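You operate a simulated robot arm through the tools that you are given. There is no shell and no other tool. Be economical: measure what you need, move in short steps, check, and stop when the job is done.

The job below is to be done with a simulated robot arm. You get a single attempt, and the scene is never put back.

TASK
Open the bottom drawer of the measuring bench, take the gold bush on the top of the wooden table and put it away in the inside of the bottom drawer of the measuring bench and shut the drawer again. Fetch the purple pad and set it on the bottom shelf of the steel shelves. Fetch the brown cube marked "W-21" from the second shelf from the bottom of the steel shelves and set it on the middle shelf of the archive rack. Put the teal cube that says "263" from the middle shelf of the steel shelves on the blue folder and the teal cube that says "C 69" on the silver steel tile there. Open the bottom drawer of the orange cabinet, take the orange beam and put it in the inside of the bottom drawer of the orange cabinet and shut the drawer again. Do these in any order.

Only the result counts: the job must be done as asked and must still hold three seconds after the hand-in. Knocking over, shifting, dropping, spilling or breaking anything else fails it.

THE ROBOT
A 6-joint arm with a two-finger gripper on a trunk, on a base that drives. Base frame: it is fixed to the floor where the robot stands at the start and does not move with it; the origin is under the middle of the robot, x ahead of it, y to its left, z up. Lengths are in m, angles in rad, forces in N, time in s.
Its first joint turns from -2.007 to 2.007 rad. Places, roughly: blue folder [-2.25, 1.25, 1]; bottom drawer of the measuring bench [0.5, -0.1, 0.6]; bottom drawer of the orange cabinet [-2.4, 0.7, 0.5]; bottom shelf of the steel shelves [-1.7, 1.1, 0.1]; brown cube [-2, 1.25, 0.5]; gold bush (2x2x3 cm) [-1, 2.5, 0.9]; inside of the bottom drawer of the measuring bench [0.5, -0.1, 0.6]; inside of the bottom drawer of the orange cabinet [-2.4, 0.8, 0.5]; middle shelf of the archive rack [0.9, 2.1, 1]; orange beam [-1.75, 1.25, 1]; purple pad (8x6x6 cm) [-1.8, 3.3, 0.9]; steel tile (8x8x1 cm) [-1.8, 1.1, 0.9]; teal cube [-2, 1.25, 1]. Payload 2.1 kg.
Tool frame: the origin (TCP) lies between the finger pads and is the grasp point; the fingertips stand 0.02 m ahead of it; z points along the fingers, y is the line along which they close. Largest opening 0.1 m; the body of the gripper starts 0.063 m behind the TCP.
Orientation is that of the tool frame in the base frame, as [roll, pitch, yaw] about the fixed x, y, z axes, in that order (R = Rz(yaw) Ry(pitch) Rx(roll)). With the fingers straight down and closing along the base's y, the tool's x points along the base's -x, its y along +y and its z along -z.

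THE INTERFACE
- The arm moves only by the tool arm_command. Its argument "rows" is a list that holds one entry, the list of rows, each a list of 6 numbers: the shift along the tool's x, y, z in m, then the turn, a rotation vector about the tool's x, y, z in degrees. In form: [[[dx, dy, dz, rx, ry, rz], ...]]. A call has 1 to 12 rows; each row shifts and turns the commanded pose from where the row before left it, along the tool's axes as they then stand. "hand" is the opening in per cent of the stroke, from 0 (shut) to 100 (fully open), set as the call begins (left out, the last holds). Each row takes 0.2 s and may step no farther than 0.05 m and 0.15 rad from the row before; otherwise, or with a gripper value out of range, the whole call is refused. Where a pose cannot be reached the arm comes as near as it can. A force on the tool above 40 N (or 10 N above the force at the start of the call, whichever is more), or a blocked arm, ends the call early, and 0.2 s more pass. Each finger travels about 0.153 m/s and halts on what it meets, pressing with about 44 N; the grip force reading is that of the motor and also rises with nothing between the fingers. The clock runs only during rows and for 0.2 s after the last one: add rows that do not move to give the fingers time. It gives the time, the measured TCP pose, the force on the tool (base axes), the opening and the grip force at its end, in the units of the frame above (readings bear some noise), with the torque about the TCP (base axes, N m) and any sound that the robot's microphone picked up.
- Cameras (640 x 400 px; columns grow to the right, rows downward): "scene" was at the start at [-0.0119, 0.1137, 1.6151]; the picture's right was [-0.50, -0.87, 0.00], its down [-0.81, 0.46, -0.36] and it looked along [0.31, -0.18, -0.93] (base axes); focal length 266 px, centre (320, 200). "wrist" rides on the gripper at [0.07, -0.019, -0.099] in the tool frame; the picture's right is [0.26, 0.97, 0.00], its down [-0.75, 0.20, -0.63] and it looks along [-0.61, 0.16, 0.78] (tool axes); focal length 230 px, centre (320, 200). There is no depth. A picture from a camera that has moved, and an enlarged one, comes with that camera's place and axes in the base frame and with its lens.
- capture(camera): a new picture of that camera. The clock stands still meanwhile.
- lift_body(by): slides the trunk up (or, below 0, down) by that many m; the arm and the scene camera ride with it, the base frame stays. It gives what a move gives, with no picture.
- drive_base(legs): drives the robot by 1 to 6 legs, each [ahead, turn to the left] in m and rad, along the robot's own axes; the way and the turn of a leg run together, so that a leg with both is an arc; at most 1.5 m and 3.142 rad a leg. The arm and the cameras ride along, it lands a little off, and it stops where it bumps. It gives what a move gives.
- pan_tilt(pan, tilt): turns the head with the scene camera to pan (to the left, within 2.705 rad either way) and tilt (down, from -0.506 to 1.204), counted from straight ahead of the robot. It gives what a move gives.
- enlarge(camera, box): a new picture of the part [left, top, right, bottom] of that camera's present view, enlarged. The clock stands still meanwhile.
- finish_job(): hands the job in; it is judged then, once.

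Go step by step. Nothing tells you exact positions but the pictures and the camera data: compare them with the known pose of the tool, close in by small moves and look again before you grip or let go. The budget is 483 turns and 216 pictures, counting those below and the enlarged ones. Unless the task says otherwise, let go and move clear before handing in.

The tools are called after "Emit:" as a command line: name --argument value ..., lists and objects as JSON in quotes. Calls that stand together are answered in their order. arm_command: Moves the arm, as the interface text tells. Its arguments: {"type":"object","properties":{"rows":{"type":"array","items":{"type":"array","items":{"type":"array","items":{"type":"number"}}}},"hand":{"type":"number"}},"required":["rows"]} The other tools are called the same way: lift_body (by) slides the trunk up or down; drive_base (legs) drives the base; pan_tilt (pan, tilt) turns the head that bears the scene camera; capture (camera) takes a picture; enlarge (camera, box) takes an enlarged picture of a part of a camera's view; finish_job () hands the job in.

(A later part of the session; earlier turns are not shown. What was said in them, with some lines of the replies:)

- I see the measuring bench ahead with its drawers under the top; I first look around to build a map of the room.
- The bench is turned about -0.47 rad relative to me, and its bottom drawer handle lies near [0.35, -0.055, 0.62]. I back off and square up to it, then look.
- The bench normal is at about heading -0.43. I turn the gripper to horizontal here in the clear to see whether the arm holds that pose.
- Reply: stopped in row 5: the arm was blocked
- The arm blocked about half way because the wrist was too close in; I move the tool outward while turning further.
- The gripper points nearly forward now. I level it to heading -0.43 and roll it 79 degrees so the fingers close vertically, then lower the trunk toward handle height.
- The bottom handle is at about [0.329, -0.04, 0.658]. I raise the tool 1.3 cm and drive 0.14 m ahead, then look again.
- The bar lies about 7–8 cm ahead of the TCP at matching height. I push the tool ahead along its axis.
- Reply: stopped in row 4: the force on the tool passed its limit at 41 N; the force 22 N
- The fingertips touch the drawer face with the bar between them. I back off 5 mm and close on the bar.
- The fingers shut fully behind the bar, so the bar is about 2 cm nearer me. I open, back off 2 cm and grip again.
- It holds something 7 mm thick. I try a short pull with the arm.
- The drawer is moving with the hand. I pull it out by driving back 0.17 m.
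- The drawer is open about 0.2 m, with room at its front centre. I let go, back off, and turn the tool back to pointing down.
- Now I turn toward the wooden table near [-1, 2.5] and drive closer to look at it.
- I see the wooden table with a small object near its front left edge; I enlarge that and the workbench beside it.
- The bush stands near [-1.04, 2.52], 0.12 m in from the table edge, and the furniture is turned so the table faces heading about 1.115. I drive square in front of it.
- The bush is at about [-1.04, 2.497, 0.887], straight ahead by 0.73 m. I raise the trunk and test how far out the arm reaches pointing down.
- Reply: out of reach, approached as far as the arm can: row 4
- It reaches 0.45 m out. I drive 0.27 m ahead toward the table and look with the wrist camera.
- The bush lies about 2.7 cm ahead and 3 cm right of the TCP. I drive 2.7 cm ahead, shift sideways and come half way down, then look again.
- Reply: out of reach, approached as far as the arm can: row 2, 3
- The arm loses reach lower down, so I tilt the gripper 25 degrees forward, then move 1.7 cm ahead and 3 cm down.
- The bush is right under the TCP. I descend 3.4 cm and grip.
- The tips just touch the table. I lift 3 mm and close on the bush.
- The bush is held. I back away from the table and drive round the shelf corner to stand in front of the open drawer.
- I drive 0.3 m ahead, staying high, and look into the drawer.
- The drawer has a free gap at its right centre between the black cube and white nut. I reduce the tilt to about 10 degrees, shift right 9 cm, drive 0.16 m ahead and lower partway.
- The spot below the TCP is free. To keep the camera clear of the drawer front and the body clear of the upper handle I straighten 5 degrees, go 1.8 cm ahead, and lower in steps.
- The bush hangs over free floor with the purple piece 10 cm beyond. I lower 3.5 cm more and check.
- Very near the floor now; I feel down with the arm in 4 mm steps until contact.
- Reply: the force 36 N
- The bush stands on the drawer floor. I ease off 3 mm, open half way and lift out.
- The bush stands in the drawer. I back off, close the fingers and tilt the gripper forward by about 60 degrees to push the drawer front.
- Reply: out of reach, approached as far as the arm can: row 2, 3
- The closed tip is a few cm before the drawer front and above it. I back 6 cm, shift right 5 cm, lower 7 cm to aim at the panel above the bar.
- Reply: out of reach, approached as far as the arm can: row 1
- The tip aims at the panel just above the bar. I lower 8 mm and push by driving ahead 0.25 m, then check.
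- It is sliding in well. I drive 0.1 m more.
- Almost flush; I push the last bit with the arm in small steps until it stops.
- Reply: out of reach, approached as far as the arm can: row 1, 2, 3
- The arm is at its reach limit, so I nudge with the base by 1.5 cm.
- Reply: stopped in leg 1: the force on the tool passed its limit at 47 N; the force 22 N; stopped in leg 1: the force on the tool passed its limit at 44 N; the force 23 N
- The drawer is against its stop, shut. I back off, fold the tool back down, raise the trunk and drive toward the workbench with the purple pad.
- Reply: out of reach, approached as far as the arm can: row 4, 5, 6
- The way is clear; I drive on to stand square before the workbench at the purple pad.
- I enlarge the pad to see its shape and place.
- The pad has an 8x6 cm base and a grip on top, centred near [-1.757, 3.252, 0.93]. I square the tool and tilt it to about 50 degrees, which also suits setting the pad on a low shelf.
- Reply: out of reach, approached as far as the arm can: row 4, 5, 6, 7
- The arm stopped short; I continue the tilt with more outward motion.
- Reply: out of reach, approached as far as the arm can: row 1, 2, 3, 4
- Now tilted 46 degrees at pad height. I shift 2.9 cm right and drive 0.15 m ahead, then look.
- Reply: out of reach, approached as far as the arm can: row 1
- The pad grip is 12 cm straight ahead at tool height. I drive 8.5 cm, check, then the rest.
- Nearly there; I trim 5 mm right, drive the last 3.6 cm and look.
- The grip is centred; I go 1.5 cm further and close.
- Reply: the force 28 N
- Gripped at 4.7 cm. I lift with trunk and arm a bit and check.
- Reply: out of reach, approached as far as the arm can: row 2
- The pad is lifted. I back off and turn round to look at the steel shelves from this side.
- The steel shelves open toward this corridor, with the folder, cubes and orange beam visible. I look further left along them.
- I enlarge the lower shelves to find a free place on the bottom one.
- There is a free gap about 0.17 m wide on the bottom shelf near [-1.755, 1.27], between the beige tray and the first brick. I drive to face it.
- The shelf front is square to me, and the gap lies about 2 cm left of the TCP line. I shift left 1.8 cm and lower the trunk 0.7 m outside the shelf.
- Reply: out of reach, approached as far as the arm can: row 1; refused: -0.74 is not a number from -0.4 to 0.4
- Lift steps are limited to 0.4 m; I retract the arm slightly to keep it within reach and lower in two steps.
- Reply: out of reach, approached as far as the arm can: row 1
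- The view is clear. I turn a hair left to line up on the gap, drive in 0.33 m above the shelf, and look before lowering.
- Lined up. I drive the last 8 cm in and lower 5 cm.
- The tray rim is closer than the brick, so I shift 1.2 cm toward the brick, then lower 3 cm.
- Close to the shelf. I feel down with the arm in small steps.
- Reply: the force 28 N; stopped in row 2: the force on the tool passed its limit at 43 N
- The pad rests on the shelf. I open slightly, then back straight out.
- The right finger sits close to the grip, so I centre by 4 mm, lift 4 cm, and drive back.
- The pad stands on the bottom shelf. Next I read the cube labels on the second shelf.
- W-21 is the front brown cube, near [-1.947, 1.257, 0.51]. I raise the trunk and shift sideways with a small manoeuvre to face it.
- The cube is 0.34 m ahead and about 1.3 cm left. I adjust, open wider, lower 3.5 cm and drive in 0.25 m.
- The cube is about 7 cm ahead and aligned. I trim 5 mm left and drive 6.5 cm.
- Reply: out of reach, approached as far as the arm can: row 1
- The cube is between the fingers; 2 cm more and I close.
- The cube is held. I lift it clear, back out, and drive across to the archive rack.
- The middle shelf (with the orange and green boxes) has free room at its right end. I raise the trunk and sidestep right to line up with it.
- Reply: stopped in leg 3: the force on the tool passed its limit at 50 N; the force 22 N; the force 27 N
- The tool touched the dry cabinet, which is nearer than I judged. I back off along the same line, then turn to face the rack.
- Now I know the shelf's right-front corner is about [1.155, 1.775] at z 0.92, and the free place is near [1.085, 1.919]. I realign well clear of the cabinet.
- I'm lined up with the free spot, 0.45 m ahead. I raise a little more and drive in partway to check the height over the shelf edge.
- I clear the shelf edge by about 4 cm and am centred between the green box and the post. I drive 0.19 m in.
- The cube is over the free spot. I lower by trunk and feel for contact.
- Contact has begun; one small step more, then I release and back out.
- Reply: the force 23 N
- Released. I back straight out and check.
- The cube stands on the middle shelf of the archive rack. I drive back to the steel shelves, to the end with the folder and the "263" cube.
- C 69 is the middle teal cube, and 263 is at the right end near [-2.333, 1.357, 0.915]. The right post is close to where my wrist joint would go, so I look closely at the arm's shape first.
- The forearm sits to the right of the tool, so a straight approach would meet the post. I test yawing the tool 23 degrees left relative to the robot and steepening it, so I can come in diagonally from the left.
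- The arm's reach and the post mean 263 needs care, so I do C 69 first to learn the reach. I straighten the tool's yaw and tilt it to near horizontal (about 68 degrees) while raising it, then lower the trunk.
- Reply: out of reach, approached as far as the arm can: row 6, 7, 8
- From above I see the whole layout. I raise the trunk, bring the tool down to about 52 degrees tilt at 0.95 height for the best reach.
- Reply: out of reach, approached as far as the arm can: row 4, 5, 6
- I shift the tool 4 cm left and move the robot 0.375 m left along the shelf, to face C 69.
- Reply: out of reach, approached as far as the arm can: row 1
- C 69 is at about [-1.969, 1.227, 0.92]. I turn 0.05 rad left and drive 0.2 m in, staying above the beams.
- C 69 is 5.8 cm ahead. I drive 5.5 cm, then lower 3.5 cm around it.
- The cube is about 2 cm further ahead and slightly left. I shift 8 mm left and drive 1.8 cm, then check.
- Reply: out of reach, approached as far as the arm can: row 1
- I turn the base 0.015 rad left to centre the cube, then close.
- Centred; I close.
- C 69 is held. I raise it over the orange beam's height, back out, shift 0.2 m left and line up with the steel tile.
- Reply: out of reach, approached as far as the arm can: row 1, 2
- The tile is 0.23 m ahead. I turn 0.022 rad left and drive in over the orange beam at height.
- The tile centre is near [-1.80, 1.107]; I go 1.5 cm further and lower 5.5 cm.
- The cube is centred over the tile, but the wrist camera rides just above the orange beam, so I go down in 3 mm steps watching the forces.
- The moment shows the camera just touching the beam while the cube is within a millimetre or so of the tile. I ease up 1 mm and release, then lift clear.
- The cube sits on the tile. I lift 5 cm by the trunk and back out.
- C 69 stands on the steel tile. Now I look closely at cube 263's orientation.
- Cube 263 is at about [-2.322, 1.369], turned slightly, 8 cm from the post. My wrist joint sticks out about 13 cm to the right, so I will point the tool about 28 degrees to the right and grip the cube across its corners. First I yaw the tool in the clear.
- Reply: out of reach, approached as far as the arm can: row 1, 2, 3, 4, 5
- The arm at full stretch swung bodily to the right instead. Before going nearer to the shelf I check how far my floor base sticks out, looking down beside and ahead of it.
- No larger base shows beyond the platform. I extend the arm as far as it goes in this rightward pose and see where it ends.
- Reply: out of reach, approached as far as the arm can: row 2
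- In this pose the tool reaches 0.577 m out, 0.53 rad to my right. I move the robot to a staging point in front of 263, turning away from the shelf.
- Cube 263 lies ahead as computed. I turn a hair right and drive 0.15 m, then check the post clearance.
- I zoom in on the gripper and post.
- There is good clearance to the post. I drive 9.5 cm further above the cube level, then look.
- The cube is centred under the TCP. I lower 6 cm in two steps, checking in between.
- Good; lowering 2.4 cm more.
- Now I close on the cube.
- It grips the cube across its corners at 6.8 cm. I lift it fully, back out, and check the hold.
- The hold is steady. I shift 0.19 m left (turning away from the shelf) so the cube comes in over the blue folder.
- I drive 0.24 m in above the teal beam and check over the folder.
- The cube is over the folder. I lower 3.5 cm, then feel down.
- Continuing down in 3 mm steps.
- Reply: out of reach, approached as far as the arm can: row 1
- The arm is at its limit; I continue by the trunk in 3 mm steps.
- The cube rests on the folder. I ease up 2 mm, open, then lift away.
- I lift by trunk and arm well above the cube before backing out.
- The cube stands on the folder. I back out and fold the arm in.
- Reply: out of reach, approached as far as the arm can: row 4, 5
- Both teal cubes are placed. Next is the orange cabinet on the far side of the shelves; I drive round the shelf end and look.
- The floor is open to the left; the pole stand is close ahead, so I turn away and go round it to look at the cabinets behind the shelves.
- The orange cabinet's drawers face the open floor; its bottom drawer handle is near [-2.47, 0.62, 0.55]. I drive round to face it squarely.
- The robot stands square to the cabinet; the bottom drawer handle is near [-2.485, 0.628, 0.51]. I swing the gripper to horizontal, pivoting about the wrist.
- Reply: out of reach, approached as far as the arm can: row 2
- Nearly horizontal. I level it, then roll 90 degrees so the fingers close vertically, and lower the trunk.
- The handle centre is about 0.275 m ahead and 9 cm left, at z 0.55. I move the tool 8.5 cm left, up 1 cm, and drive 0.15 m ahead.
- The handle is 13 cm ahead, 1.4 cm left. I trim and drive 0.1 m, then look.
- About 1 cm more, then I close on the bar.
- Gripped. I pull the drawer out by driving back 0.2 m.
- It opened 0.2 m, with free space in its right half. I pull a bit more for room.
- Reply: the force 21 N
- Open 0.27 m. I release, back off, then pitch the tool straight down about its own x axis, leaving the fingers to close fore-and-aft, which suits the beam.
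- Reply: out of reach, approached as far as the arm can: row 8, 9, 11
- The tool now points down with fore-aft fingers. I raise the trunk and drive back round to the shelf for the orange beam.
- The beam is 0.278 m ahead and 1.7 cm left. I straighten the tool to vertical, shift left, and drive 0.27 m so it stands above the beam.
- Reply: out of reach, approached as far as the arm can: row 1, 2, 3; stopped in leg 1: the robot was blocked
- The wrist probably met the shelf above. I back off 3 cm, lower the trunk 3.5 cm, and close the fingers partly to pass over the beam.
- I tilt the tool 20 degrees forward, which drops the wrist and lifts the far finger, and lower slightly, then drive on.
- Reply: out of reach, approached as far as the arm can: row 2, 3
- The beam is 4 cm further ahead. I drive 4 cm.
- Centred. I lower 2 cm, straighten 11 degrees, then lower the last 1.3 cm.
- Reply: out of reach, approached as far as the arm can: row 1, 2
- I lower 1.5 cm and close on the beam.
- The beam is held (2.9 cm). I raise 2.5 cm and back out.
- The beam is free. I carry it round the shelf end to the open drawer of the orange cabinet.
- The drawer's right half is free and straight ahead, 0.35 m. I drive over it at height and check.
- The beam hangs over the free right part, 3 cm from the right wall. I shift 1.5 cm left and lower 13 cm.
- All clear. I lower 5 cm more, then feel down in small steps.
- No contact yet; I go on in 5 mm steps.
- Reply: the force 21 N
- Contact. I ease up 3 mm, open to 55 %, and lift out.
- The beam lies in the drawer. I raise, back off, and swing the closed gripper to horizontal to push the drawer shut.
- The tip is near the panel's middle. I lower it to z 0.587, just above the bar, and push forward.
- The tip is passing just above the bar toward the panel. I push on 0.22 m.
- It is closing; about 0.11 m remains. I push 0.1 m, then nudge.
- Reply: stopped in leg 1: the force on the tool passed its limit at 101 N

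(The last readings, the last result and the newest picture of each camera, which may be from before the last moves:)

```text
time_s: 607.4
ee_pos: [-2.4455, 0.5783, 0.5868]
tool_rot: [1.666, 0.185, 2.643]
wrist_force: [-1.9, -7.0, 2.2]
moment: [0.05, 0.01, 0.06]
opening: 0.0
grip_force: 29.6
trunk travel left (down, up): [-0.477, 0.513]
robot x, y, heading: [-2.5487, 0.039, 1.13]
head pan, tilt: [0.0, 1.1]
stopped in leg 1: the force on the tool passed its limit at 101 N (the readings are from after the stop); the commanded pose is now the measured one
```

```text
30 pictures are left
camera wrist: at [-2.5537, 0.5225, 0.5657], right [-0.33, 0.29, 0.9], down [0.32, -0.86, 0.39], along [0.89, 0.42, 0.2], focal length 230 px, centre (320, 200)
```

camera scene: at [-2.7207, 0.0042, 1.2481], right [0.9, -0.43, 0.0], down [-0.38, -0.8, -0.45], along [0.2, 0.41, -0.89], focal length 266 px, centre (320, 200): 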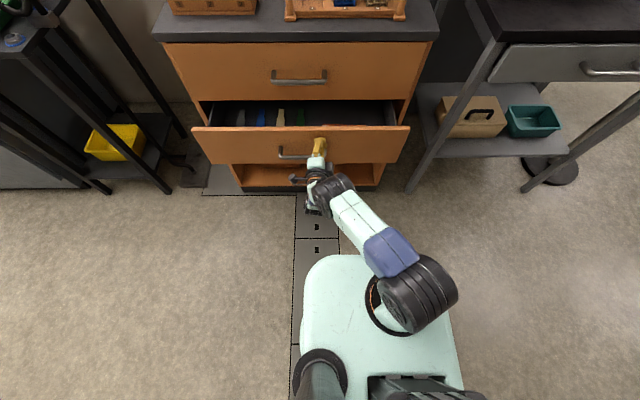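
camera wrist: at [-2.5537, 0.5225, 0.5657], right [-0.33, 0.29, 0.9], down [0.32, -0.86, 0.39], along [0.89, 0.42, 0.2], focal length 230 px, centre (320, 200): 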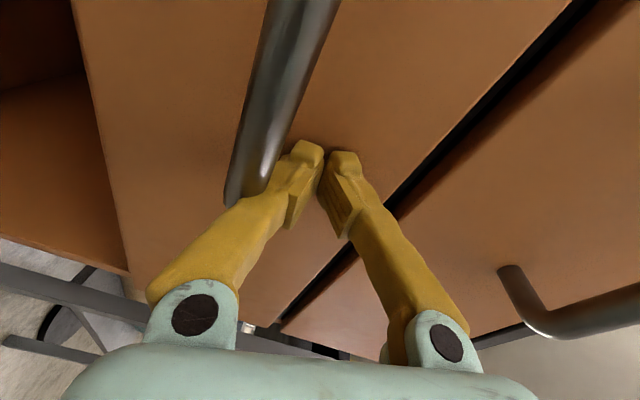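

The drawer hit its stop. I back off and check the cabinet.

Emit:
drive_base --legs '[[-0.3, 0]]'

Emit:
lift_body --by 0.3

Emit:
pan_tilt --pan 0 --tilt 0.85

Emit:
capture --camera "scene"

```text
time_s: 609.5
ee_pos: [-2.5736, 0.3064, 0.5852]
tool_rot: [1.665, 0.184, 2.643]
wrist_force: [0.6, 0.0, 0.6]
moment: [-0.02, 0.04, 0.03]
opening: 0.0001
grip_force: 29.4
trunk travel left (down, up): [-0.477, 0.513]
robot x, y, heading: [-2.6752, -0.2297, 1.126]
head pan, tilt: [0.0, 1.1]
```

```text
time_s: 612.5
ee_pos: [-2.5731, 0.3069, 0.8861]
tool_rot: [1.666, 0.184, 2.644]
wrist_force: [0.4, 0.0, -0.4]
moment: [0.01, 0.0, 0.01]
opening: 0.0
grip_force: 29.7
trunk travel left (down, up): [-0.777, 0.213]
robot x, y, heading: [-2.6766, -0.2277, 1.132]
head pan, tilt: [0.0, 1.1]
```

```text
time_s: 613.3
ee_pos: [-2.574, 0.3076, 0.8861]
tool_rot: [1.666, 0.186, 2.644]
wrist_force: [0.1, 0.5, 0.0]
moment: [0.01, 0.03, 0.0]
opening: 0.0001
grip_force: 29.6
trunk travel left (down, up): [-0.777, 0.213]
robot x, y, heading: [-2.6738, -0.2297, 1.129]
head pan, tilt: [0.0, 0.85]
```

```text
29 pictures are left
camera scene: at [-2.7949, -0.152, 1.5658], right [0.9, -0.43, 0.0], down [-0.32, -0.68, -0.66], along [0.28, 0.6, -0.75], focal length 266 px, centre (320, 200)
```

scene: 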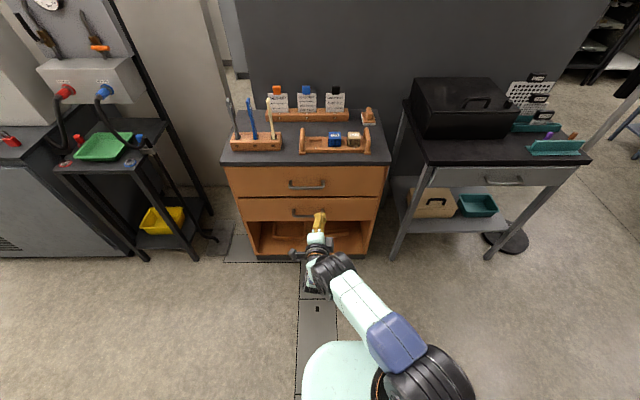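

Both drawers are shut, nothing else was moved that I can see, and the hand is clear and empty, so I hand the job in.

Emit:
finish_job

```text
The job is handed in.
```

I did every part of the job and handed it in, but I have not seen the result of the judging.

- **Gold bush:** it stands in the bottom drawer of the measuring bench, and I pushed that drawer to its stop.
- **Purple pad:** it is on the bottom shelf of the steel shelves.
- **Brown cube W-21:** it is on the middle shelf of the archive rack.
- **Teal cube 263:** it is on the blue folder.
- **Teal cube C 69:** it is on the steel tile.
- **Orange beam:** it is in the bottom drawer of the orange cabinet, and I pushed that drawer to its stop.

Four bumps along the way:

- The tool touched the dry cabinet beside the archive rack.
- The wrist camera briefly touched the orange beam before I moved it.
- The robot was blocked once at the steel shelves, probably by the shelf above.
- Closing the orange cabinet's drawer peaked at 101 N.

I saw nothing out of place in the pictures I took afterwards. I did not go back for a last look at the bench drawer or the archive rack.
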